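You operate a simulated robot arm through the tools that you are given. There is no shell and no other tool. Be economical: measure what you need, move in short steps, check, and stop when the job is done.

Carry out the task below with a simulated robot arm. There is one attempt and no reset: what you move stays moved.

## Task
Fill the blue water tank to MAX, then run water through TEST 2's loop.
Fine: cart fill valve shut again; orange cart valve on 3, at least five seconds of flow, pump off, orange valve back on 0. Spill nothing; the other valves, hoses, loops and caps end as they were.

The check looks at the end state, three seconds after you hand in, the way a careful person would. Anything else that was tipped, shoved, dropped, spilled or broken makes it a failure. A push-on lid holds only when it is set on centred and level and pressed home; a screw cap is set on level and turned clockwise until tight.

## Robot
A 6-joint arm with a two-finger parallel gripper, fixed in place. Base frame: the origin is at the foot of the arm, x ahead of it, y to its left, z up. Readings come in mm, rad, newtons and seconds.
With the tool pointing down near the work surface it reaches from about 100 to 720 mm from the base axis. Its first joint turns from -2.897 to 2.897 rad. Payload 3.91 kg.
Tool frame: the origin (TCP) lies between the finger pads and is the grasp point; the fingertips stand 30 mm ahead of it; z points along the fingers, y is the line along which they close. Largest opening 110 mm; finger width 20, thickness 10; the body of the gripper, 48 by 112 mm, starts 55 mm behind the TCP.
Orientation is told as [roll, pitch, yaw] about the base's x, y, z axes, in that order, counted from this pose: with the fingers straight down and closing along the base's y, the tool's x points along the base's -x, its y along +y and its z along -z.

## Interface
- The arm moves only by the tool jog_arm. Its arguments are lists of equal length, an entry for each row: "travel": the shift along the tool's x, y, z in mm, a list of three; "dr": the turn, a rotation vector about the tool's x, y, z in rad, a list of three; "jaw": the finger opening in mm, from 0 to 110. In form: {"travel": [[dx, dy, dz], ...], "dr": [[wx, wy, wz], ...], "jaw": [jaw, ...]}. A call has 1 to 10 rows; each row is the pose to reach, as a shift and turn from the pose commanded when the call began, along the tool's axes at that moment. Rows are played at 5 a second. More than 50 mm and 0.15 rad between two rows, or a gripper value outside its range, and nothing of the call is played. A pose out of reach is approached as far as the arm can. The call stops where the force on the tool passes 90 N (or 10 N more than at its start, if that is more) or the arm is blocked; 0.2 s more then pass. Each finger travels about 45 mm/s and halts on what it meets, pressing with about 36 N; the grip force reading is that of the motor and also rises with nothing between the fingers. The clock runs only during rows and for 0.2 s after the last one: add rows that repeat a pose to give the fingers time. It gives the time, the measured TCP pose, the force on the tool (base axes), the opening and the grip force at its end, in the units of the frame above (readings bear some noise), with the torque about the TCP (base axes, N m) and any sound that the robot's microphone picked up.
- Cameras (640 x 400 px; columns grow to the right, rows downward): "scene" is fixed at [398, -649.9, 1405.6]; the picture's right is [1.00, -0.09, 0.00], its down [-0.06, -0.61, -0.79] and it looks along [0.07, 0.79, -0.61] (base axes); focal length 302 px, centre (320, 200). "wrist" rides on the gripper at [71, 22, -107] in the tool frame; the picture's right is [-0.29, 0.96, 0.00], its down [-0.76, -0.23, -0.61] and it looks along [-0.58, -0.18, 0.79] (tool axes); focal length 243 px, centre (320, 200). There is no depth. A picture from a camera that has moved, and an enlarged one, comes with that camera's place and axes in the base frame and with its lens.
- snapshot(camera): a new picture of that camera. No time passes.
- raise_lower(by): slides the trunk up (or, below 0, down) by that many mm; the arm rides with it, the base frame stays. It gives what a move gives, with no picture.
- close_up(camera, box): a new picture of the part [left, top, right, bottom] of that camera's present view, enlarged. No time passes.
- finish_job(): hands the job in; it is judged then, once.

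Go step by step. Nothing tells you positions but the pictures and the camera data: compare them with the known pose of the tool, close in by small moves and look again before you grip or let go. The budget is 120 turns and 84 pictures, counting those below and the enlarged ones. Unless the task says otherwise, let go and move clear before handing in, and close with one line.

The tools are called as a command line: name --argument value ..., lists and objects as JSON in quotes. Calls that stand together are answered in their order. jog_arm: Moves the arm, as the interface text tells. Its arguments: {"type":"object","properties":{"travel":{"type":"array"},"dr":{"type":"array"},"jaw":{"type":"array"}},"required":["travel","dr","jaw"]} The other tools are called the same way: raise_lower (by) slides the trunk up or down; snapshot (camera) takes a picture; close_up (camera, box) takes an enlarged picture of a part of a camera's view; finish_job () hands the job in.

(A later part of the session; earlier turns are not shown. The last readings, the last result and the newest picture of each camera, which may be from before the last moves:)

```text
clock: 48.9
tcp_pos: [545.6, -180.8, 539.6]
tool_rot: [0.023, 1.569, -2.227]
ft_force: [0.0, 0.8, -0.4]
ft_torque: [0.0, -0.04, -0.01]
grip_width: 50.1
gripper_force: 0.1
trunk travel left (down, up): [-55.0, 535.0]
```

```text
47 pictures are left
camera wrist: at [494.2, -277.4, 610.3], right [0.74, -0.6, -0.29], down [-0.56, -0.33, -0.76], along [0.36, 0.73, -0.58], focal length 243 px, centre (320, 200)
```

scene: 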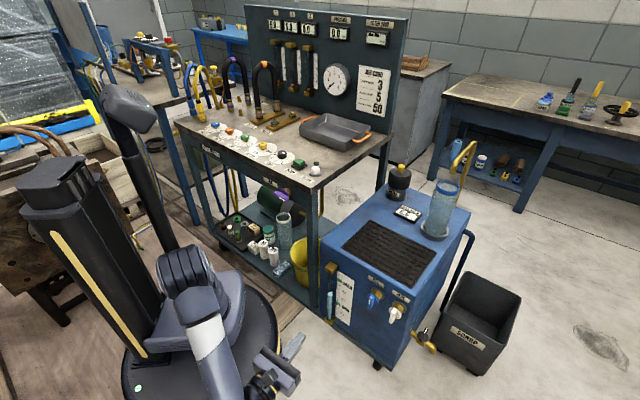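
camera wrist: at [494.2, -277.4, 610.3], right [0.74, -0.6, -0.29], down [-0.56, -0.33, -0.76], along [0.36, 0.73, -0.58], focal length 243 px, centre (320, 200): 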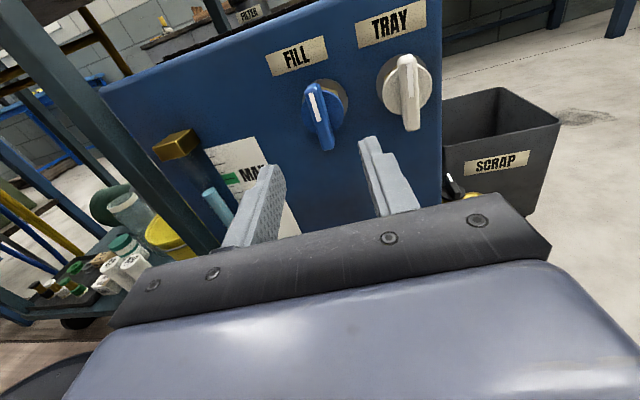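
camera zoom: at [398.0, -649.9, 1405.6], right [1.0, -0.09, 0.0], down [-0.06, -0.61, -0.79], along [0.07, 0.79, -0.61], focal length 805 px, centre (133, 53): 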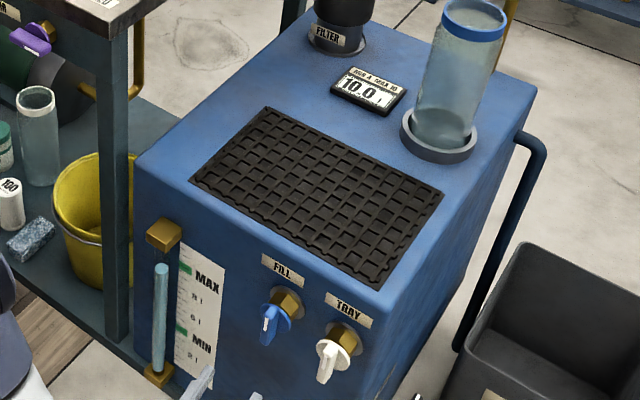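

The valve is shut and the gauge is at MAX. I'm retracing the path: back out, raise, and level the tool.

jog_arm --travel '[[0, -10, -30], [10, -20, -60], [40, -35, -90], [75, -45, -115], [110, -60, -140], [150, -75, -160], [190, -79, -164]]' --dr '[[0, 0, 0], [0, 0, 0], [0, 0, 0], [0, 0, 0], [0, 0, 0], [0, 0, 0], [0, 0, 0]]' --jaw '[50, 50, 50, 50, 50, 50, 50]'

raise_lower --by 420

jog_arm --travel '[[0, 0, 0], [0, 0, 0], [0, 0, 0], [0, 0, 0], [0, 0, 0], [0, 0, 0], [0, 0, 0], [0, 0, 0], [0, 0, 0], [0, 0, 0]]' --dr '[[0, -0.15, 0], [0, -0.3, 0], [0, -0.45, 0], [0, -0.6, 0], [0, -0.75, 0], [0, -0.9, 0], [0, -1.05, 0], [0, -1.2, 0], [0, -1.35, 0], [0, -1.5, 0]]' --jaw '[50, 50, 50, 50, 50, 50, 50, 50, 50, 50]'

jog_arm --travel '[[0, 0, 0]]' --dr '[[0, -0.07, 0]]' --jaw '[50]'

```text
clock: 50.5
tcp_pos: [379.8, -258.7, 733.4]
tool_rot: [-0.527, 1.569, -2.777]
ft_force: [0.4, -1.1, 0.2]
ft_torque: [-0.02, 0.0, 0.06]
grip_width: 50.1
gripper_force: 0.1
trunk travel left (down, up): [-55.0, 535.0]
```

```text
refused: 420 is not a number from -400 to 400
```

```text
clock: 52.7
tcp_pos: [381.4, -256.0, 731.7]
tool_rot: [-0.001, 0.067, -2.249]
ft_force: [-0.2, 0.0, -0.4]
ft_torque: [-0.01, 0.0, 0.0]
grip_width: 50.1
gripper_force: 0.0
trunk travel left (down, up): [-55.0, 535.0]
```

```text
clock: 53.1
tcp_pos: [381.2, -258.3, 731.8]
tool_rot: [-0.002, -0.001, -2.25]
ft_force: [0.1, -0.5, 0.4]
ft_torque: [-0.03, -0.08, 0.02]
grip_width: 50.3
gripper_force: 0.0
trunk travel left (down, up): [-55.0, 535.0]
```

The trunk raise was refused because 420 exceeds the limit, so I'll raise by 400. Then I'll swing back over the bench toward the LINE 2 knob at about (131, 564, 870).

raise_lower --by 400

jog_arm --travel '[[8, -14, -7], [16, -28, -14], [24, -42, -21], [32, -55, -28], [40, -69, -35], [49, -83, -42], [57, -97, -49], [65, -111, -56], [73, -125, -63], [81, -138, -70]]' --dr '[[0, 0, -0.15], [0, 0, -0.3], [0, 0, -0.45], [0, 0, -0.6], [0, 0, -0.75], [0, 0, -0.9], [0, 0, -1.05], [0, 0, -1.2], [0, 0, -1.35], [0, 0, -1.5]]' --jaw '[50, 50, 50, 50, 50, 50, 50, 50, 50, 50]'

jog_arm --travel '[[26.4, 17.5, 0], [52.8, 35, 0], [79.2, 52.5, 0], [105.6, 70, 0], [132, 87.5, 0], [158.4, 105, 0], [184.8, 122.5, 0], [211.2, 140, 0], [237.6, 157.5, 0], [264, 175, 0]]' --dr '[[0, 0, -0.15], [0, 0, -0.3], [0, 0, -0.45], [0, 0, -0.6], [0, 0, -0.75], [0, 0, -0.9], [0, 0, -1.05], [0, 0, -1.2], [0, 0, -1.35], [0, 0, -1.5]]' --jaw '[50, 50, 50, 50, 50, 50, 50, 50, 50, 50]'

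```text
clock: 56.9
tcp_pos: [381.8, -256.2, 1131.4]
tool_rot: [0.0, 0.002, -2.249]
ft_force: [0.5, -0.3, 0.1]
ft_torque: [-0.03, 0.03, 0.02]
grip_width: 50.0
gripper_force: 0.0
trunk travel left (down, up): [-455.0, 135.0]
```

```text
clock: 59.1
tcp_pos: [326.3, -107.5, 1201.1]
tool_rot: [0.0, 0.0, -0.746]
ft_force: [-0.1, 0.4, 0.1]
ft_torque: [-0.02, -0.02, 0.03]
grip_width: 50.1
gripper_force: 0.2
trunk travel left (down, up): [-455.0, 135.0]
```

```text
clock: 61.3
tcp_pos: [252.9, 202.4, 1201.9]
tool_rot: [0.0, 0.001, 0.751]
ft_force: [-0.2, 0.7, 0.0]
ft_torque: [0.02, 0.01, 0.02]
grip_width: 50.3
gripper_force: 0.0
trunk travel left (down, up): [-455.0, 135.0]
```

Continuing toward the LINE 2 knob at yaw 2.1.

jog_arm --travel '[[-8.7, 24.4, 12], [-17.4, 48.8, 24], [-26.1, 73.2, 36], [-34.8, 97.6, 48], [-43.5, 122, 60], [-52.2, 146.4, 72], [-60.9, 170.8, 84], [-69.6, 195.2, 96], [-78.3, 219.6, 108], [-87, 244, 120]]' --dr '[[0, 0, -0.135], [0, 0, -0.27], [0, 0, -0.405], [0, 0, -0.54], [0, 0, -0.675], [0, 0, -0.81], [0, 0, -0.945], [0, 0, -1.08], [0, 0, -1.215], [0, 0, -1.35]]' --jaw '[55, 60, 60, 60, 60, 60, 60, 60, 60, 60]'

snapshot --camera "wrist"

```text
clock: 63.5
tcp_pos: [150.3, 440.3, 1081.6]
tool_rot: [0.002, -0.001, 2.103]
ft_force: [0.4, 0.2, 0.3]
ft_torque: [0.02, 0.01, 0.0]
grip_width: 60.2
gripper_force: 0.0
trunk travel left (down, up): [-455.0, 135.0]
```

```text
46 pictures are left
camera wrist: at [167.3, 368.5, 1188.0], right [-0.97, -0.24, 0.0], down [-0.19, 0.77, 0.61], along [-0.14, 0.59, -0.79], focal length 243 px, centre (320, 200)
```

wrist: 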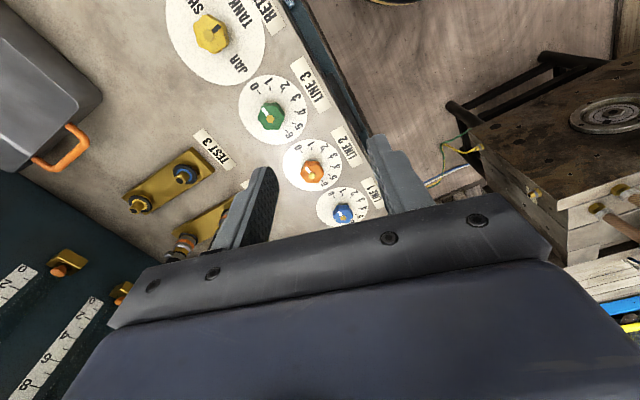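

The knob is at about (134, 561). I'm moving above it and lowering to a standoff.

jog_arm --travel '[[-37, -16, 20], [-75, -32, 40], [-112.5, -47, 60], [-112.5, -47, 100], [-112.5, -47, 135]]' --dr '[[0, 0, 0], [0, 0, 0], [0, 0, 0], [0, 0, 0], [0, 0, 0]]' --jaw '[60, 60, 60, 60, 60]'

snapshot --camera "wrist"

close_up --camera "scene" --box '[190, 80, 290, 155]'

```text
clock: 64.7
tcp_pos: [132.5, 559.6, 945.9]
tool_rot: [-0.002, -0.001, 2.101]
ft_force: [-0.6, -0.2, 0.3]
ft_torque: [0.02, 0.03, -0.01]
grip_width: 60.2
gripper_force: 0.1
trunk travel left (down, up): [-455.0, 135.0]
```

```text
45 pictures are left
camera wrist: at [149.8, 488.4, 1053.1], right [-0.97, -0.23, 0.0], down [-0.18, 0.77, 0.61], along [-0.14, 0.59, -0.79], focal length 243 px, centre (320, 200)
```

wrist: 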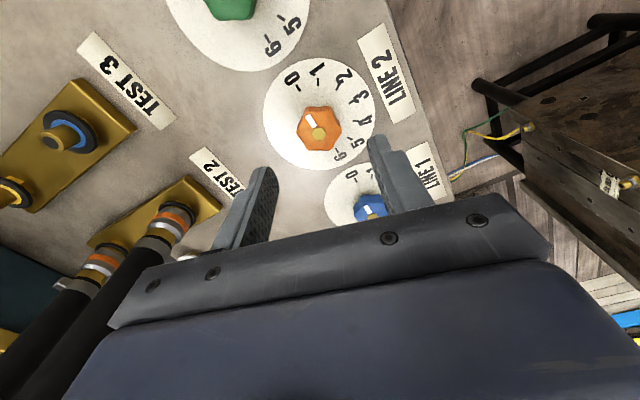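

```text
5.33 times, centred on (240, 118) of scene
camera zoom: at [398.0, -649.9, 1405.6], right [1.0, -0.09, 0.0], down [-0.06, -0.61, -0.79], along [0.07, 0.79, -0.61], focal length 1610 px, centre (747, 640)
```

zoom: 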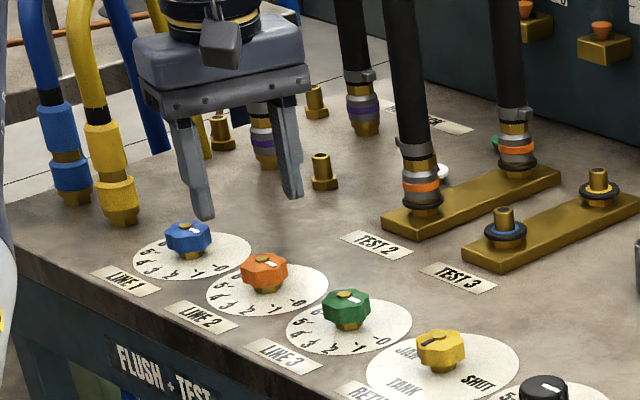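

The knob is on the tool axis with its top about 80 mm below the TCP. I'll rotate 30° to match the knob flats, descend, and grip.

jog_arm --travel '[[0, 0, 5], [0, 0, 15], [0, 0, 25], [0, 0, 35]]' --dr '[[0, 0, 0.13], [0, 0, 0.26], [0, 0, 0.39], [0, 0, 0.52]]' --jaw '[60, 60, 60, 60]'

snapshot --camera "wrist"

close_up --camera "scene" --box '[190, 100, 270, 160]'

```text
clock: 65.7
tcp_pos: [132.5, 559.7, 911.9]
tool_rot: [-0.002, 0.0, 1.578]
ft_force: [0.8, 0.2, 0.5]
ft_torque: [0.01, 0.03, 0.02]
grip_width: 60.1
gripper_force: 0.1
trunk travel left (down, up): [-455.0, 135.0]
```

```text
43 pictures are left
camera wrist: at [110.4, 488.5, 1018.0], right [-0.96, 0.28, 0.0], down [0.22, 0.76, 0.61], along [0.17, 0.58, -0.79], focal length 243 px, centre (320, 200)
```

wrist: 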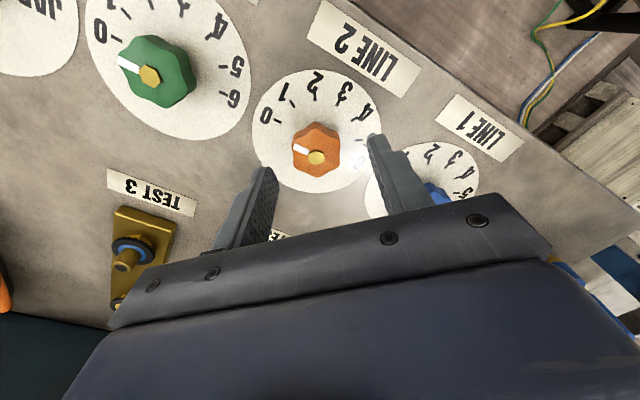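

```text
6.67 times, centred on (230, 130) of scene
camera zoom: at [398.0, -649.9, 1405.6], right [1.0, -0.09, 0.0], down [-0.06, -0.61, -0.79], along [0.07, 0.79, -0.61], focal length 2013 px, centre (920, 667)
```

zoom: 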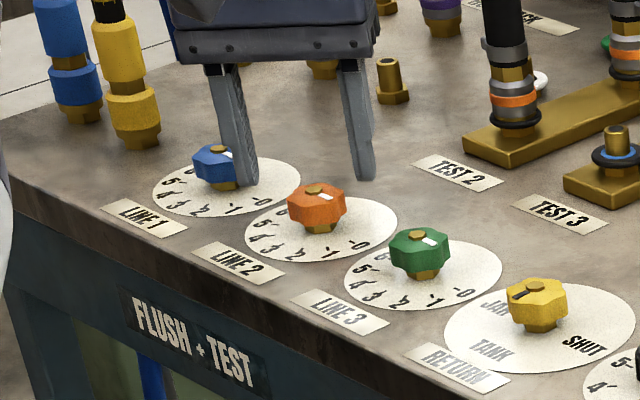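

Alignment is within a couple of millimetres. I'm descending 30 mm and closing on the knob.

jog_arm --travel '[[-2, -2, 15], [-2, -2, 30], [-2, -2, 30], [-2, -2, 30], [-2, -2, 30], [-2, -2, 30]]' --dr '[[0, 0, 0], [0, 0, 0], [0, 0, 0], [0, 0, 0], [0, 0, 0], [0, 0, 0]]' --jaw '[56, 56, 45, 30, 10, 0]'

snapshot --camera "wrist"

close_up --camera "scene" --box '[190, 100, 270, 160]'

```text
clock: 67.1
tcp_pos: [134.5, 562.0, 881.8]
tool_rot: [0.0, 0.0, 1.581]
ft_force: [-6.4, -0.8, -1.6]
ft_torque: [0.2, 0.31, -0.03]
grip_width: 32.5
gripper_force: 45.0
trunk travel left (down, up): [-455.0, 135.0]
```

```text
41 pictures are left
camera wrist: at [112.9, 491.2, 988.1], right [-0.96, 0.28, 0.0], down [0.22, 0.76, 0.61], along [0.17, 0.58, -0.79], focal length 243 px, centre (320, 200)
```

wrist: 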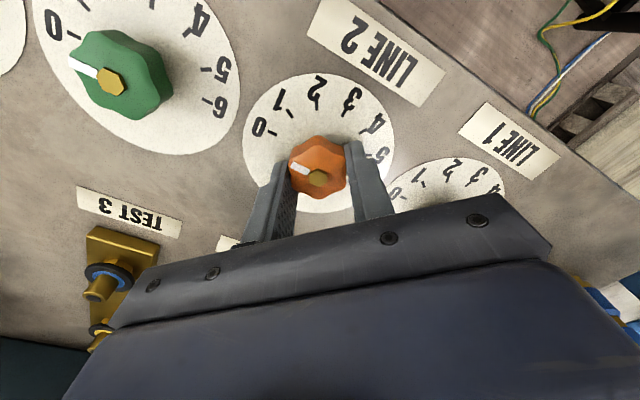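

```text
6.67 times, centred on (230, 130) of scene
camera zoom: at [398.0, -649.9, 1405.6], right [1.0, -0.09, 0.0], down [-0.06, -0.61, -0.79], along [0.07, 0.79, -0.61], focal length 2013 px, centre (920, 667)
```

zoom: 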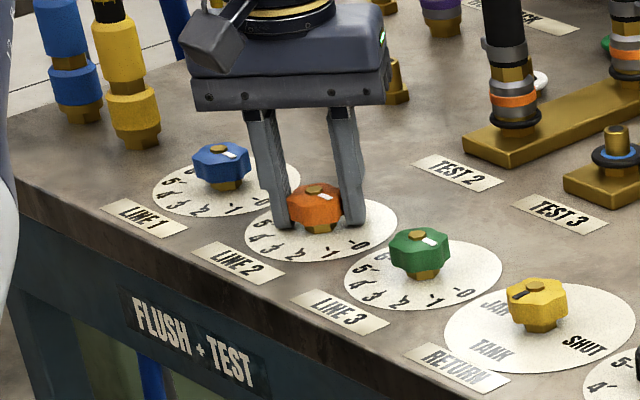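

The ticks are 30° apart, so going from 0 to 3 is 90° clockwise seen from above. I'm turning now.

jog_arm --travel '[[0, 0, 0], [0, 0, 0], [0, 0, 0], [0, 0, 0], [0, 0, 0], [0, 0, 0]]' --dr '[[0, 0, 0.13], [0, 0, 0.26], [0, 0, 0.39], [0, 0, 0.52], [0, 0, 0.65], [0, 0, 0.785]]' --jaw '[0, 0, 0, 0, 0, 0]'

jog_arm --travel '[[0, 0, 0], [0, 0, 0], [0, 0, 0], [0, 0, 0], [0, 0, 0], [0, 0, 0]]' --dr '[[0, 0, 0.13], [0, 0, 0.26], [0, 0, 0.39], [0, 0, 0.52], [0, 0, 0.65], [0, 0, 0.785]]' --jaw '[0, 0, 0, 0, 0, 0]'

snapshot --camera "wrist"

close_up --camera "scene" --box '[190, 100, 270, 160]'

```text
clock: 68.5
tcp_pos: [136.6, 560.4, 881.6]
tool_rot: [-0.001, -0.001, 0.794]
ft_force: [7.3, -5.6, -5.4]
ft_torque: [0.78, -0.63, 0.03]
grip_width: 32.2
gripper_force: 45.6
trunk travel left (down, up): [-455.0, 135.0]
```

```text
clock: 69.9
tcp_pos: [137.7, 558.4, 882.7]
tool_rot: [-0.002, -0.002, 0.007]
ft_force: [24.3, -24.4, -3.7]
ft_torque: [-0.27, 0.27, 0.1]
grip_width: 32.5
gripper_force: 44.9
trunk travel left (down, up): [-455.0, 135.0]
```

```text
39 pictures are left
camera wrist: at [66.0, 580.4, 988.0], right [0.28, 0.96, 0.0], down [0.76, -0.22, 0.61], along [0.58, -0.17, -0.79], focal length 243 px, centre (320, 200)
```

wrist: 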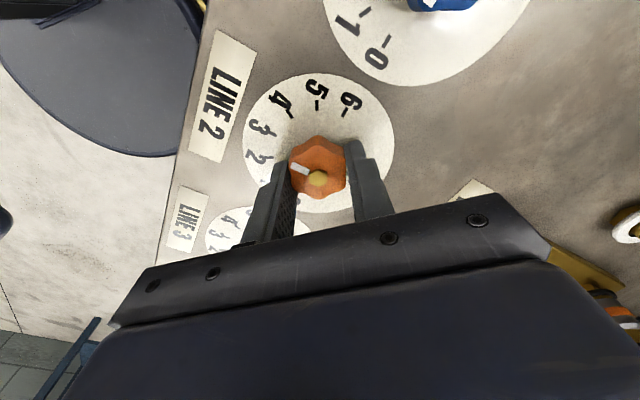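

```text
6.67 times, centred on (230, 130) of scene
camera zoom: at [398.0, -649.9, 1405.6], right [1.0, -0.09, 0.0], down [-0.06, -0.61, -0.79], along [0.07, 0.79, -0.61], focal length 2013 px, centre (920, 667)
```

zoom: 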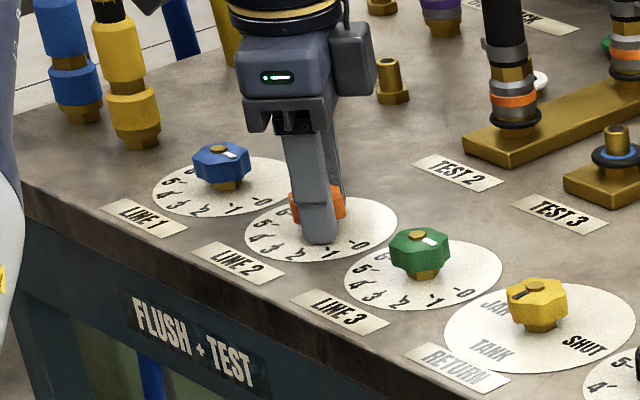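

The pointer is on 3. I'm releasing and lifting to check.

jog_arm --travel '[[-2, -2, 0], [-2, -2, 0], [-2, -2, 0], [-2, -2, -30], [-2, -2, -70]]' --dr '[[0, 0, 0], [0, 0, 0], [0, 0, 0], [0, 0, 0], [0, 0, 0]]' --jaw '[34, 50, 56, 56, 56]'

close_up --camera "wrist" --box '[200, 50, 440, 200]'

close_up --camera "scene" --box '[270, 140, 330, 185]'

```text
clock: 71.1
tcp_pos: [136.7, 559.5, 952.3]
tool_rot: [-0.001, -0.001, 0.012]
ft_force: [-0.7, 0.3, 0.5]
ft_torque: [-0.04, 0.01, 0.01]
grip_width: 56.2
gripper_force: 0.1
trunk travel left (down, up): [-455.0, 135.0]
```

```text
2.67 times, centred on (320, 125) of wrist
camera zoom: at [65.2, 580.2, 1059.1], right [0.28, 0.96, 0.0], down [0.76, -0.22, 0.61], along [0.58, -0.17, -0.79], focal length 647 px, centre (320, 400)
```

zoom: 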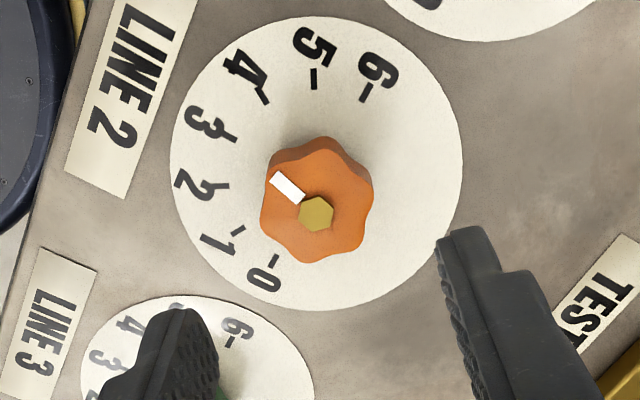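

```text
8.89 times, centred on (300, 162) of scene
camera zoom: at [398.0, -649.9, 1405.6], right [1.0, -0.09, 0.0], down [-0.06, -0.61, -0.79], along [0.07, 0.79, -0.61], focal length 2684 px, centre (498, 533)
```

zoom: 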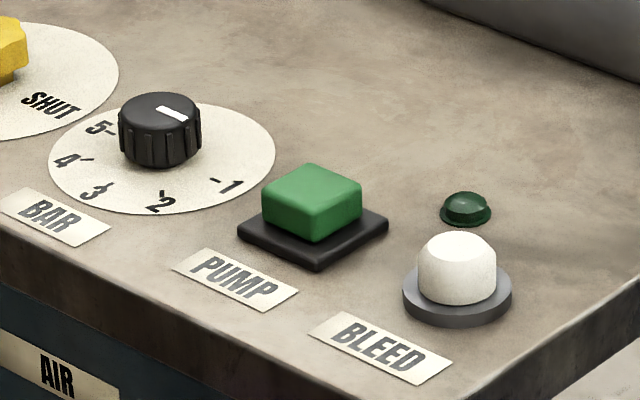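

The pointer looks like about 3. I'll take a more overhead look to be sure.

jog_arm --travel '[[-30, -10, 0], [-55, -20, -10]]' --dr '[[0, 0, 0], [0, 0, 0]]' --jaw '[56, 56]'

close_up --camera "wrist" --box '[220, 0, 420, 125]'

```text
clock: 71.7
tcp_pos: [191.4, 540.0, 962.8]
tool_rot: [-0.001, 0.001, 0.011]
ft_force: [0.0, 0.7, -0.1]
ft_torque: [0.02, -0.01, 0.02]
grip_width: 56.1
gripper_force: 0.1
trunk travel left (down, up): [-455.0, 135.0]
```

```text
3.20 times, centred on (320, 62) of wrist
camera zoom: at [120.3, 559.8, 1069.8], right [0.28, 0.96, 0.0], down [0.76, -0.22, 0.61], along [0.58, -0.17, -0.79], focal length 776 px, centre (320, 640)
```

zoom: 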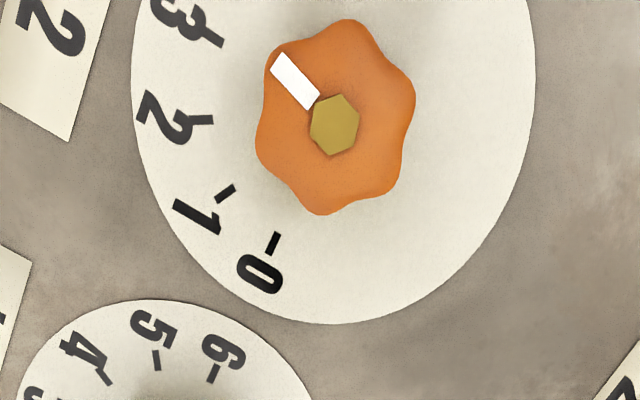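

From this view the axis is at (134, 558) and the pointer is at about 3.5, so the grip closing nudged the knob by about 15°. I'll regrip and turn it back 15°.

jog_arm --travel '[[30, 9, 0], [57, 18, 20], [57, 18, 50], [57, 18, 80], [57, 18, 80], [57, 18, 80], [57, 18, 80]]' --dr '[[0, 0, 0], [0, 0, 0], [0, 0, 0], [0, 0, 0], [0, 0, 0], [0, 0, 0], [0, 0, 0]]' --jaw '[56, 56, 56, 56, 40, 20, 0]'

jog_arm --travel '[[0, 0, 0], [0, 0, 0], [0, 0, 0]]' --dr '[[0, 0, -0.13], [0, 0, -0.26], [0, 0, -0.26]]' --jaw '[0, 0, 0]'

jog_arm --travel '[[0, 0, 0], [0, 0, 0], [0, 0, -30], [0, 0, -60], [-35, 0, -80], [-55, -18, -80]]' --dr '[[0, 0, 0], [0, 0, 0], [0, 0, 0], [0, 0, 0], [0, 0, 0], [0, 0, 0]]' --jaw '[45, 56, 56, 56, 56, 56]'

close_up --camera "wrist" --box '[220, 0, 420, 125]'

```text
clock: 73.3
tcp_pos: [135.5, 557.9, 880.2]
tool_rot: [0.0, 0.0, 0.01]
ft_force: [-1.2, 1.2, 0.1]
ft_torque: [0.2, -0.07, -0.01]
grip_width: 32.5
gripper_force: 45.4
trunk travel left (down, up): [-455.0, 135.0]
```

```text
clock: 74.1
tcp_pos: [134.1, 558.0, 880.6]
tool_rot: [0.001, 0.001, 0.27]
ft_force: [0.0, 6.0, -6.7]
ft_torque: [0.55, -0.27, -0.01]
grip_width: 32.5
gripper_force: 44.9
trunk travel left (down, up): [-455.0, 135.0]
```

```text
clock: 75.5
tcp_pos: [192.5, 554.6, 960.8]
tool_rot: [-0.001, 0.0, 0.27]
ft_force: [0.5, -0.2, -0.6]
ft_torque: [-0.02, -0.01, 0.0]
grip_width: 56.0
gripper_force: 0.0
trunk travel left (down, up): [-455.0, 135.0]
```

```text
3.20 times, centred on (320, 62) of wrist
camera zoom: at [118.0, 557.7, 1066.7], right [0.02, 1.0, 0.0], down [0.79, -0.02, 0.61], along [0.61, -0.01, -0.79], focal length 776 px, centre (320, 640)
```

zoom: 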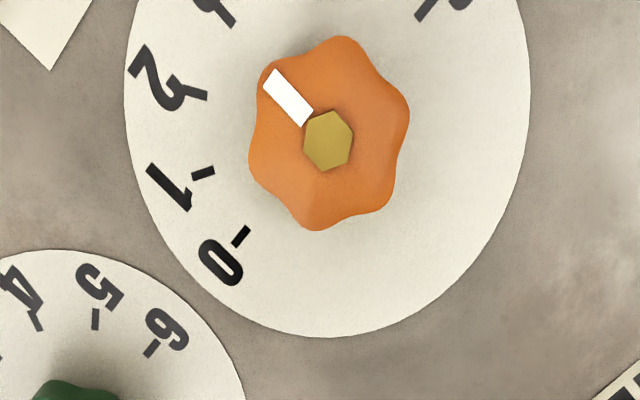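

The pointer now lines up with 3. Next I'm moving to the PUMP button with the fingers closed.

jog_arm --travel '[[-16, -39, -2], [-32, -78, -4], [-48, -117, -6], [-64, -156, -8], [-80, -195, -10], [-97, -234, -10], [-113, -273, -10], [-129, -311, -10]]' --dr '[[0, 0, 0], [0, 0, 0], [0, 0, 0], [0, 0, 0], [0, 0, 0], [0, 0, 0], [0, 0, 0], [0, 0, 0]]' --jaw '[50, 40, 30, 20, 10, 0, 0, 0]'

snapshot --camera "wrist"

close_up --camera "scene" --box '[250, 120, 350, 195]'

```text
clock: 77.3
tcp_pos: [398.1, 289.0, 971.7]
tool_rot: [0.002, 0.001, 0.271]
ft_force: [-0.4, 0.2, 0.2]
ft_torque: [-0.02, 0.0, 0.0]
grip_width: 0.3
gripper_force: 36.0
trunk travel left (down, up): [-455.0, 135.0]
```

```text
33 pictures are left
camera wrist: at [323.4, 290.5, 1077.5], right [0.02, 1.0, 0.0], down [0.79, -0.02, 0.61], along [0.61, -0.01, -0.79], focal length 243 px, centre (320, 200)
```

wrist: 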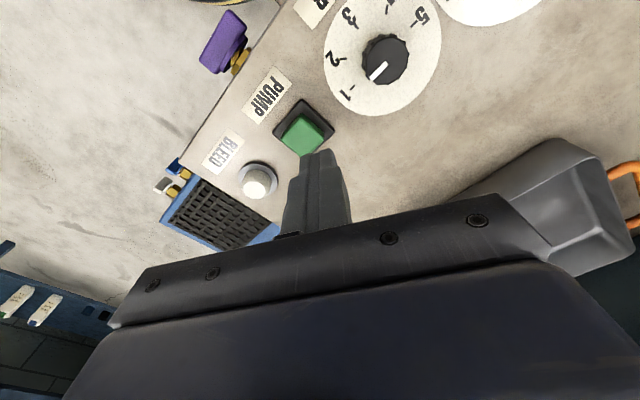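

```text
5.33 times, centred on (300, 158) of scene
camera zoom: at [398.0, -649.9, 1405.6], right [1.0, -0.09, 0.0], down [-0.06, -0.61, -0.79], along [0.07, 0.79, -0.61], focal length 1610 px, centre (427, 427)
```

zoom: 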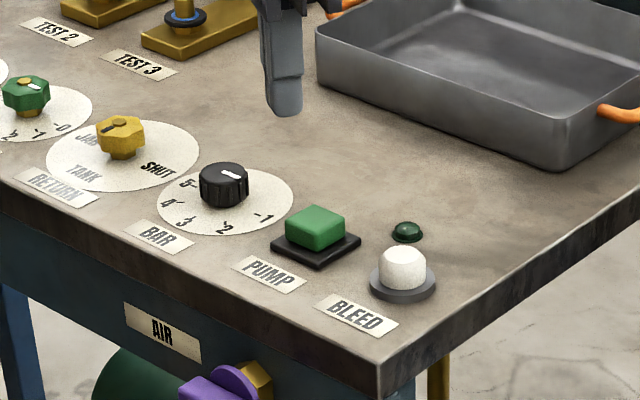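

The PUMP button is at about (410, 274). I'm moving above it to hover about 12 mm over the top.

jog_arm --travel '[[-4, -9, 10], [-8, -18, 30], [-8, -18, 65]]' --dr '[[0, 0, 0], [0, 0, 0], [0, 0, 0]]' --jaw '[0, 0, 0]'

close_up --camera "wrist" --box '[220, 60, 420, 260]'

close_up --camera "scene" --box '[270, 140, 330, 185]'

```text
clock: 78.1
tcp_pos: [411.9, 273.0, 905.4]
tool_rot: [-0.001, 0.0, 0.271]
ft_force: [0.0, 0.0, -0.1]
ft_torque: [0.03, 0.01, 0.01]
grip_width: 0.0
gripper_force: 35.6
trunk travel left (down, up): [-455.0, 135.0]
```

```text
2.00 times, centred on (320, 160) of wrist
camera zoom: at [336.8, 275.5, 1012.3], right [0.02, 1.0, 0.0], down [0.79, -0.02, 0.61], along [0.61, -0.01, -0.79], focal length 485 px, centre (320, 280)
```

zoom: 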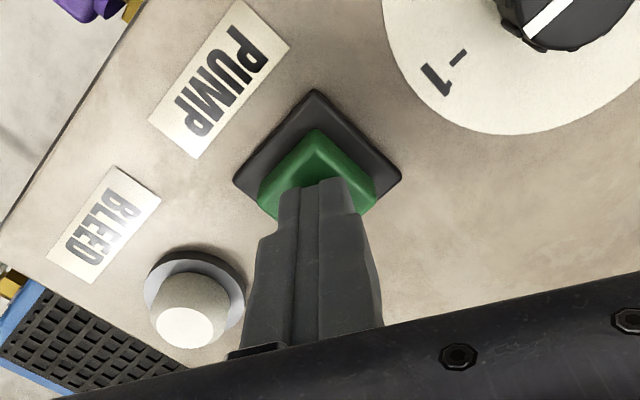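

```text
8.89 times, centred on (300, 162) of scene
camera zoom: at [398.0, -649.9, 1405.6], right [1.0, -0.09, 0.0], down [-0.06, -0.61, -0.79], along [0.07, 0.79, -0.61], focal length 2684 px, centre (498, 533)
```

zoom: 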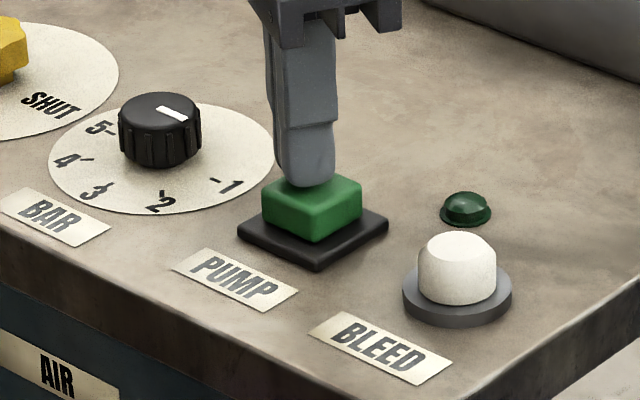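

The fingers are centred above the button. I'm pressing down in small steps.

jog_arm --travel '[[0, 0, 4], [0, 0, 8], [0, 0, 11], [0, 0, 14]]' --dr '[[0, 0, 0], [0, 0, 0], [0, 0, 0], [0, 0, 0]]' --jaw '[0, 0, 0, 0]'

close_up --camera "scene" --box '[270, 140, 330, 185]'

```text
clock: 79.1
tcp_pos: [411.1, 274.7, 895.3]
tool_rot: [0.002, -0.003, 0.27]
ft_force: [-2.5, -0.5, 19.2]
ft_torque: [-0.03, 0.11, 0.07]
grip_width: 0.2
gripper_force: 35.9
trunk travel left (down, up): [-455.0, 135.0]
heard: click
```

```text
8.89 times, centred on (300, 162) of scene
camera zoom: at [398.0, -649.9, 1405.6], right [1.0, -0.09, 0.0], down [-0.06, -0.61, -0.79], along [0.07, 0.79, -0.61], focal length 2684 px, centre (498, 533)
```

zoom: 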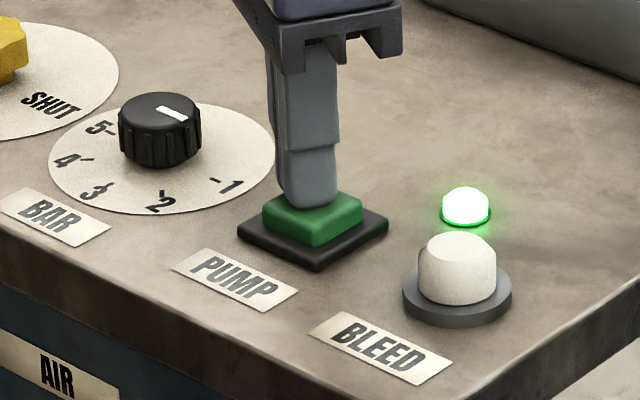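

Click, and the lamp is on. I'm lifting off and checking the meters and the loop for leaks.

jog_arm --travel '[[0, 0, -6], [0, 0, -14]]' --dr '[[0, 0, 0], [0, 0, 0]]' --jaw '[0, 0]'

close_up --camera "scene" --box '[230, 5, 410, 115]'

close_up --camera "scene" --box '[170, 60, 340, 185]'

```text
clock: 79.7
tcp_pos: [411.6, 275.0, 906.3]
tool_rot: [-0.003, 0.003, 0.271]
ft_force: [0.0, -0.2, -0.1]
ft_torque: [0.02, 0.02, 0.01]
grip_width: 0.0
gripper_force: 36.1
trunk travel left (down, up): [-455.0, 135.0]
```

```text
3.56 times, centred on (320, 60) of scene
camera zoom: at [398.0, -649.9, 1405.6], right [1.0, -0.09, 0.0], down [-0.06, -0.61, -0.79], along [0.07, 0.79, -0.61], focal length 1074 px, centre (320, 698)
```

zoom: 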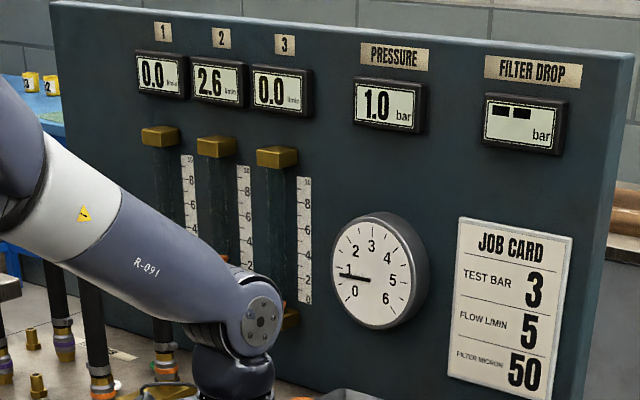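

```text
3.20 times, centred on (255, 122) of scene
camera zoom: at [398.0, -649.9, 1405.6], right [1.0, -0.09, 0.0], down [-0.06, -0.61, -0.79], along [0.07, 0.79, -0.61], focal length 966 px, centre (528, 448)
```

zoom: 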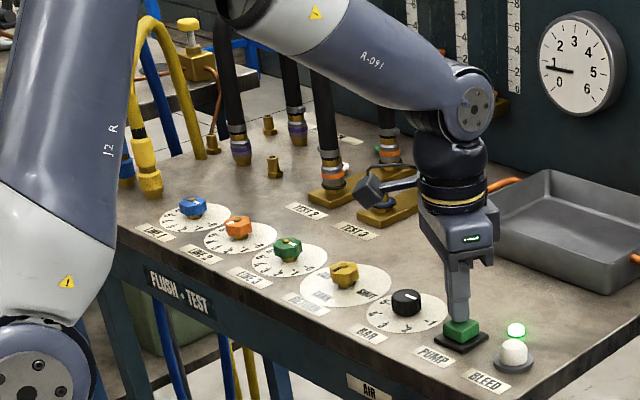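

Meter 2 shows 2.6 l/min at 1.0 bar. I'll let it run about 8 s and check again.

jog_arm --travel '[[0, 0, 0], [0, 0, 0], [0, 0, 0], [0, 0, 0], [0, 0, 0], [0, 0, 0], [0, 0, 0], [0, 0, 0], [0, 0, 0], [0, 0, 0]]' --dr '[[0, 0, 0], [0, 0, 0], [0, 0, 0], [0, 0, 0], [0, 0, 0], [0, 0, 0], [0, 0, 0], [0, 0, 0], [0, 0, 0], [0, 0, 0]]' --jaw '[0, 0, 0, 0, 0, 0, 0, 0, 0, 0]'

close_up --camera "scene" --box '[230, 5, 410, 115]'

close_up --camera "scene" --box '[330, 150, 490, 330]'

jog_arm --travel '[[0, 0, 0], [0, 0, 0], [0, 0, 0], [0, 0, 0], [0, 0, 0], [0, 0, 0], [0, 0, 0], [0, 0, 0], [0, 0, 0], [0, 0, 0]]' --dr '[[0, 0, 0], [0, 0, 0], [0, 0, 0], [0, 0, 0], [0, 0, 0], [0, 0, 0], [0, 0, 0], [0, 0, 0], [0, 0, 0], [0, 0, 0]]' --jaw '[0, 0, 0, 0, 0, 0, 0, 0, 0, 0]'

jog_arm --travel '[[0, 0, 0], [0, 0, 0], [0, 0, 0], [0, 0, 0], [0, 0, 0], [0, 0, 0], [0, 0, 0], [0, 0, 0], [0, 0, 0], [0, 0, 0]]' --dr '[[0, 0, 0], [0, 0, 0], [0, 0, 0], [0, 0, 0], [0, 0, 0], [0, 0, 0], [0, 0, 0], [0, 0, 0], [0, 0, 0], [0, 0, 0]]' --jaw '[0, 0, 0, 0, 0, 0, 0, 0, 0, 0]'

jog_arm --travel '[[0, 0, 0], [0, 0, 0], [0, 0, 0], [0, 0, 0], [0, 0, 0], [0, 0, 0]]' --dr '[[0, 0, 0], [0, 0, 0], [0, 0, 0], [0, 0, 0], [0, 0, 0], [0, 0, 0]]' --jaw '[0, 0, 0, 0, 0, 0]'

```text
clock: 81.9
tcp_pos: [412.1, 275.0, 907.0]
tool_rot: [-0.002, 0.001, 0.27]
ft_force: [0.7, -0.3, -0.2]
ft_torque: [0.02, -0.01, 0.0]
grip_width: 0.0
gripper_force: 35.7
trunk travel left (down, up): [-455.0, 135.0]
```

```text
3.56 times, centred on (320, 60) of scene
camera zoom: at [398.0, -649.9, 1405.6], right [1.0, -0.09, 0.0], down [-0.06, -0.61, -0.79], along [0.07, 0.79, -0.61], focal length 1074 px, centre (320, 698)
```

zoom: 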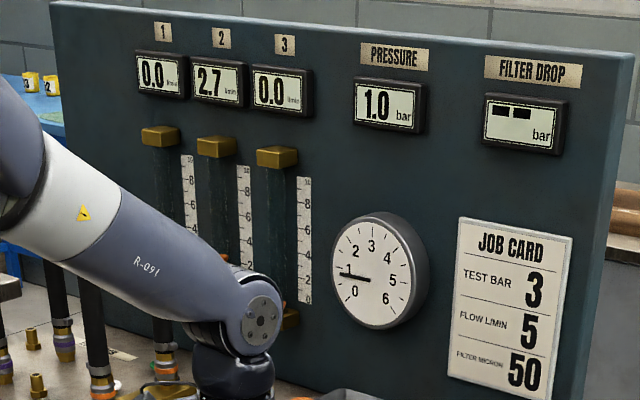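

```text
2.22 times, centred on (410, 240) of scene
camera zoom: at [398.0, -649.9, 1405.6], right [1.0, -0.09, 0.0], down [-0.06, -0.61, -0.79], along [0.07, 0.79, -0.61], focal length 671 px, centre (120, 111)
```

zoom: 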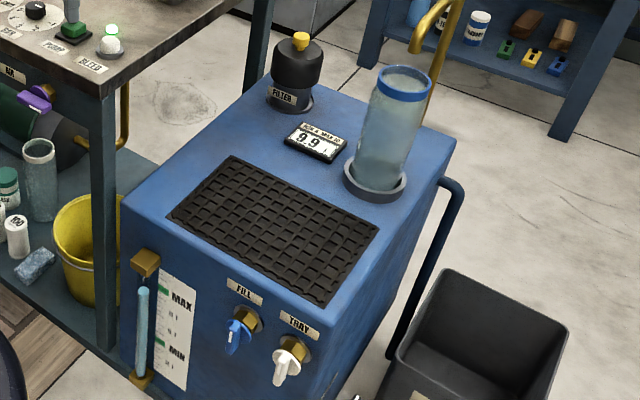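

```text
clock: 84.1
tcp_pos: [411.3, 275.5, 908.2]
tool_rot: [0.0, 0.0, 0.271]
ft_force: [-0.1, 0.8, 0.3]
ft_torque: [0.02, -0.01, 0.02]
grip_width: 0.0
gripper_force: 36.3
trunk travel left (down, up): [-455.0, 135.0]
```

```text
clock: 86.3
tcp_pos: [412.3, 275.2, 906.4]
tool_rot: [-0.001, -0.001, 0.27]
ft_force: [-0.2, 0.1, -0.3]
ft_torque: [0.01, 0.01, -0.02]
grip_width: 0.0
gripper_force: 35.8
trunk travel left (down, up): [-455.0, 135.0]
```

```text
clock: 87.7
tcp_pos: [413.1, 275.0, 906.6]
tool_rot: [-0.002, -0.002, 0.273]
ft_force: [-0.6, 0.2, -0.6]
ft_torque: [-0.01, 0.01, 0.01]
grip_width: 0.0
gripper_force: 35.8
trunk travel left (down, up): [-455.0, 135.0]
```

About 8 s of flow is done. I'm switching the pump off.

jog_arm --travel '[[0, 0, 5], [0, 0, 9], [0, 0, 13], [0, 0, 16]]' --dr '[[0, 0, 0], [0, 0, 0], [0, 0, 0], [0, 0, 0]]' --jaw '[0, 0, 0, 0]'

jog_arm --travel '[[0, 0, -8], [0, 0, -30], [0, 0, -65]]' --dr '[[0, 0, 0], [0, 0, 0], [0, 0, 0]]' --jaw '[0, 0, 0]'

close_up --camera "scene" --box '[260, 130, 480, 260]'

close_up --camera "scene" --box '[230, 5, 410, 115]'

```text
clock: 88.7
tcp_pos: [410.7, 275.9, 893.3]
tool_rot: [0.004, -0.006, 0.27]
ft_force: [-1.8, 1.1, 31.3]
ft_torque: [0.04, 0.14, 0.01]
grip_width: 0.3
gripper_force: 35.6
trunk travel left (down, up): [-455.0, 135.0]
heard: click
```

```text
clock: 89.5
tcp_pos: [412.2, 273.9, 954.7]
tool_rot: [0.0, 0.002, 0.271]
ft_force: [-0.3, 0.4, 0.6]
ft_torque: [-0.02, 0.05, 0.05]
grip_width: 0.2
gripper_force: 36.1
trunk travel left (down, up): [-455.0, 135.0]
```

```text
2.91 times, centred on (370, 195) of scene
camera zoom: at [398.0, -649.9, 1405.6], right [1.0, -0.09, 0.0], down [-0.06, -0.61, -0.79], along [0.07, 0.79, -0.61], focal length 878 px, centre (174, 214)
```

zoom: 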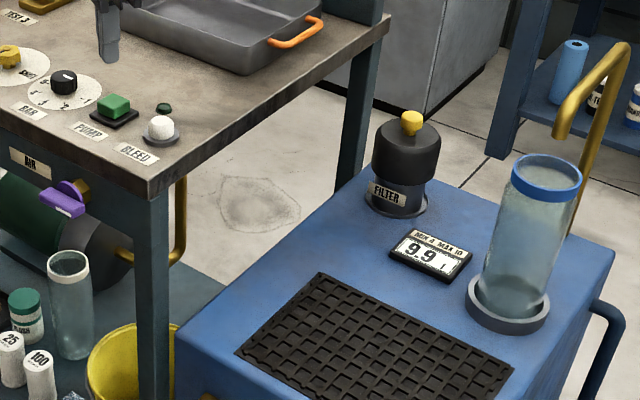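

```text
3.56 times, centred on (320, 60) of scene
camera zoom: at [398.0, -649.9, 1405.6], right [1.0, -0.09, 0.0], down [-0.06, -0.61, -0.79], along [0.07, 0.79, -0.61], focal length 1074 px, centre (320, 698)
```

zoom: 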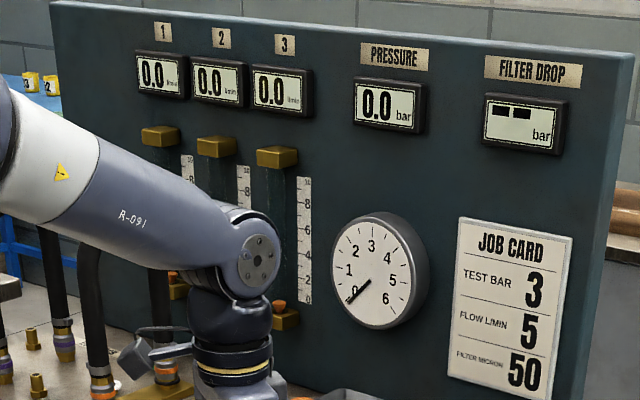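

The pump is off and all meters read zero. I'm going back to the orange knob in the same grip orientation to return it to 0.

jog_arm --travel '[[21, 39, -2], [43, 77, -4], [64, 116, -5], [85, 155, -5], [107, 193, -5], [128, 232, -5], [149, 271, -5], [171, 309, -5], [192, 348, -5]]' --dr '[[0, 0, 0], [0, 0, 0], [0, 0, 0], [0, 0, 0], [0, 0, 0], [0, 0, 0], [0, 0, 0], [0, 0, 0], [0, 0, 0]]' --jaw '[10, 20, 30, 40, 50, 56, 56, 56, 56]'

snapshot --camera "wrist"

```text
clock: 91.5
tcp_pos: [133.6, 560.9, 959.6]
tool_rot: [0.0, 0.0, 0.269]
ft_force: [-0.7, 0.8, 0.1]
ft_torque: [-0.01, 0.02, 0.06]
grip_width: 55.9
gripper_force: 0.1
trunk travel left (down, up): [-455.0, 135.0]
```

```text
22 pictures are left
camera wrist: at [58.8, 563.4, 1066.0], right [0.03, 1.0, 0.0], down [0.79, -0.02, 0.61], along [0.61, -0.02, -0.79], focal length 243 px, centre (320, 200)
```

wrist: 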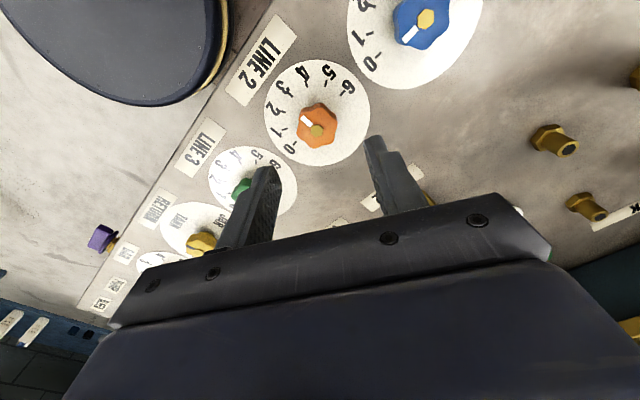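

Aligned. I'm descending, gripping, and turning back toward 0.

jog_arm --travel '[[0, -2.5, 25], [0, -2.5, 55], [0, -2.5, 79], [0, -2.5, 79], [0, -2.5, 79], [0, -2.5, 79]]' --dr '[[0, 0, 0], [0, 0, 0], [0, 0, 0], [0, 0, 0], [0, 0, 0], [0, 0, 0]]' --jaw '[56, 56, 56, 40, 20, 0]'

jog_arm --travel '[[0, 0, 0], [0, 0, 0], [0, 0, 0], [0, 0, 0], [0, 0, 0], [0, 0, 0]]' --dr '[[0, 0, -0.13], [0, 0, -0.26], [0, 0, -0.39], [0, 0, -0.52], [0, 0, -0.65], [0, 0, -0.78]]' --jaw '[0, 0, 0, 0, 0, 0]'

jog_arm --travel '[[0, 0, 0], [0, 0, 0], [0, 0, 0], [0, 0, 0], [0, 0, 0], [0, 0, 0]]' --dr '[[0, 0, -0.13], [0, 0, -0.26], [0, 0, -0.39], [0, 0, -0.52], [0, 0, -0.65], [0, 0, -0.79]]' --jaw '[0, 0, 0, 0, 0, 0]'

snapshot --camera "wrist"

```text
clock: 92.9
tcp_pos: [134.1, 560.1, 880.2]
tool_rot: [0.001, 0.001, 0.272]
ft_force: [-0.7, 3.4, -0.3]
ft_torque: [0.27, -0.02, -0.01]
grip_width: 32.5
gripper_force: 45.1
trunk travel left (down, up): [-455.0, 135.0]
```

```text
clock: 94.3
tcp_pos: [134.8, 558.0, 879.8]
tool_rot: [0.0, 0.0, 1.052]
ft_force: [-3.5, 20.0, -10.3]
ft_torque: [0.99, -0.05, 0.04]
grip_width: 32.6
gripper_force: 45.7
trunk travel left (down, up): [-455.0, 135.0]
```

```text
clock: 95.7
tcp_pos: [135.7, 558.1, 881.2]
tool_rot: [0.0, 0.001, 1.84]
ft_force: [-5.3, 17.5, -9.3]
ft_torque: [0.81, 0.4, 0.0]
grip_width: 32.6
gripper_force: 44.6
trunk travel left (down, up): [-455.0, 135.0]
```

```text
21 pictures are left
camera wrist: at [132.3, 483.8, 987.5], right [-1.0, 0.02, 0.0], down [0.02, 0.79, 0.61], along [0.01, 0.61, -0.79], focal length 243 px, centre (320, 200)
```

wrist: 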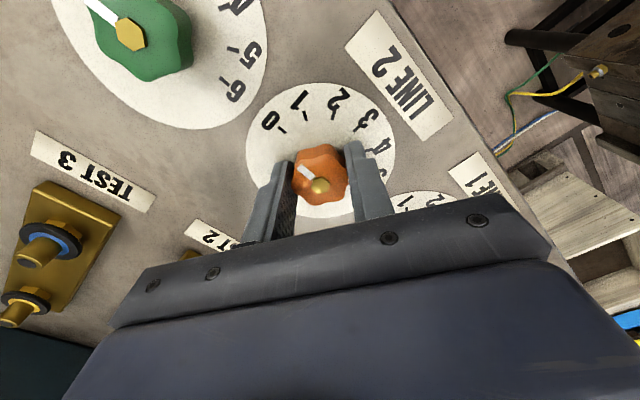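

It's at about 0. I'll nudge slightly further to seat it against the stop, then release and look.

jog_arm --travel '[[0, 0, 0], [0, 0, 0]]' --dr '[[0, 0, -0.06], [0, 0, -0.1]]' --jaw '[0, 0]'

jog_arm --travel '[[0, 0, 0], [0, 0, 0], [0, 0, -30], [0, 0, -60], [-35, 0, -80], [-55, 0, -80]]' --dr '[[0, 0, 0], [0, 0, 0], [0, 0, 0], [0, 0, 0], [0, 0, 0], [0, 0, 0]]' --jaw '[45, 56, 56, 56, 56, 56]'

close_up --camera "wrist" --box '[220, 0, 420, 125]'

```text
clock: 96.3
tcp_pos: [134.1, 555.9, 881.2]
tool_rot: [0.002, 0.002, 1.94]
ft_force: [-3.8, 10.6, -7.1]
ft_torque: [0.36, 0.25, -0.53]
grip_width: 32.4
gripper_force: 44.7
trunk travel left (down, up): [-455.0, 135.0]
```

```text
clock: 97.7
tcp_pos: [114.4, 607.4, 961.3]
tool_rot: [-0.001, 0.0, 1.939]
ft_force: [0.3, 0.1, -0.1]
ft_torque: [0.01, 0.02, 0.0]
grip_width: 55.9
gripper_force: 0.0
trunk travel left (down, up): [-455.0, 135.0]
```

```text
3.20 times, centred on (320, 62) of wrist
camera zoom: at [119.3, 533.3, 1068.5], right [-1.0, -0.07, 0.0], down [-0.06, 0.79, 0.61], along [-0.05, 0.61, -0.79], focal length 776 px, centre (320, 640)
```

zoom: 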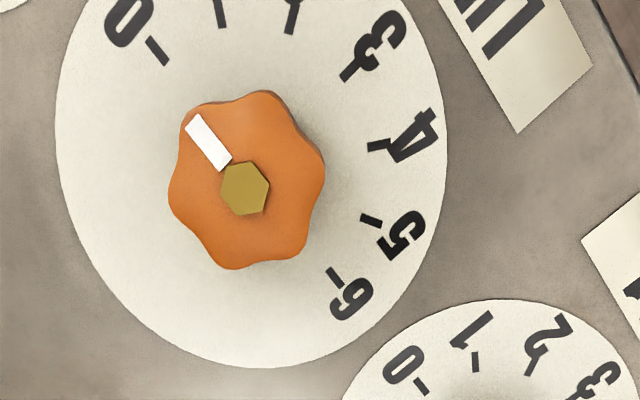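

The orange knob points at 0. I'm moving clear of the bench and doing a final check of the scene.

jog_arm --travel '[[20, 0, -30], [50, 0, -60], [95, 10, -80], [140, 20, -100], [185, 30, -120], [230, 30, -140], [270, 30, -150]]' --dr '[[0, 0, 0], [0, 0, 0], [0, 0, 0], [0, 0, 0], [0, 0, 0], [0, 0, 0], [0, 0, 0]]' --jaw '[56, 56, 56, 56, 56, 56, 56]'

close_up --camera "scene" --box '[310, 240, 430, 340]'

close_up --camera "scene" --box '[180, 70, 340, 180]'

close_up --camera "scene" --box '[390, 190, 450, 230]'

snapshot --camera "scene"

```text
refused: row 3 steps farther than a row can; nothing moved
```

```text
4.00 times, centred on (370, 290) of scene
camera zoom: at [398.0, -649.9, 1405.6], right [1.0, -0.09, 0.0], down [-0.06, -0.61, -0.79], along [0.07, 0.79, -0.61], focal length 1208 px, centre (120, -160)
```

zoom: 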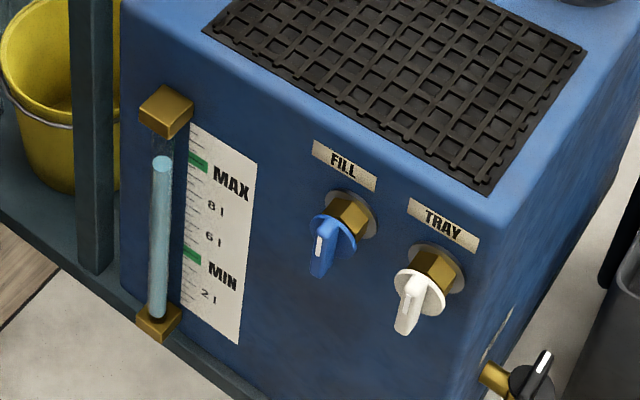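

```text
3.64 times, centred on (260, 125) of scene
camera zoom: at [398.0, -649.9, 1405.6], right [1.0, -0.09, 0.0], down [-0.06, -0.61, -0.79], along [0.07, 0.79, -0.61], focal length 1098 px, centre (538, 473)
```

zoom: 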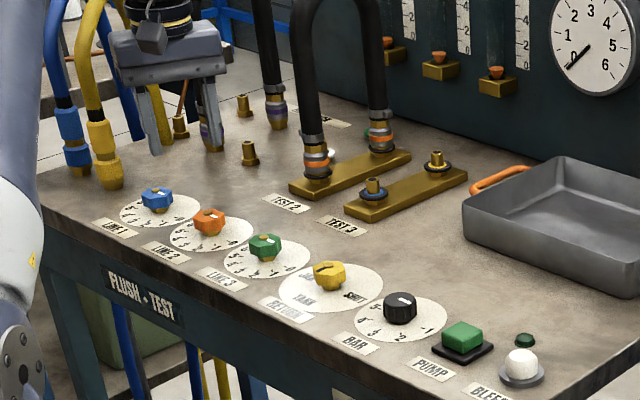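

```text
10.00 times, centred on (420, 210) of scene
camera zoom: at [398.0, -649.9, 1405.6], right [1.0, -0.09, 0.0], down [-0.06, -0.61, -0.79], along [0.07, 0.79, -0.61], focal length 3020 px, centre (-680, 100)
```

zoom: 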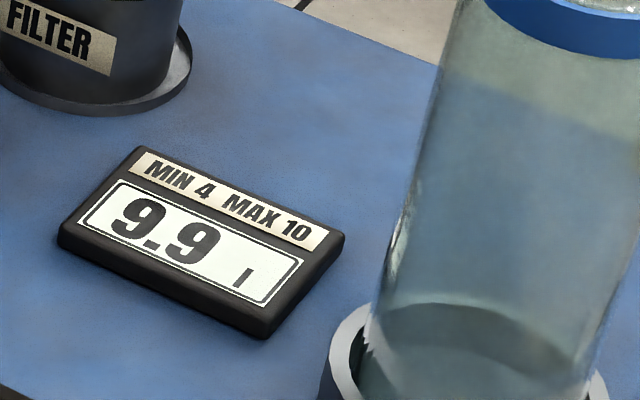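

```text
16 pictures are left
```

scene: 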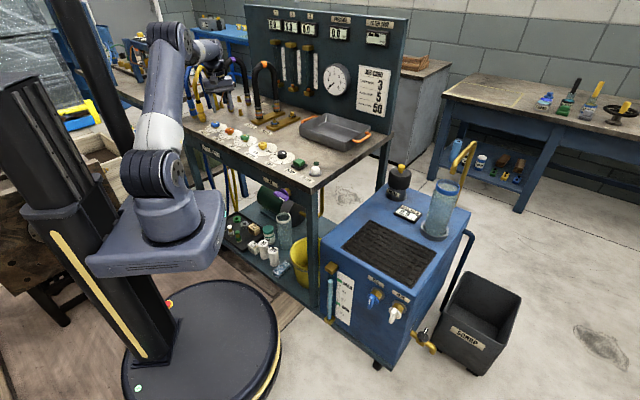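

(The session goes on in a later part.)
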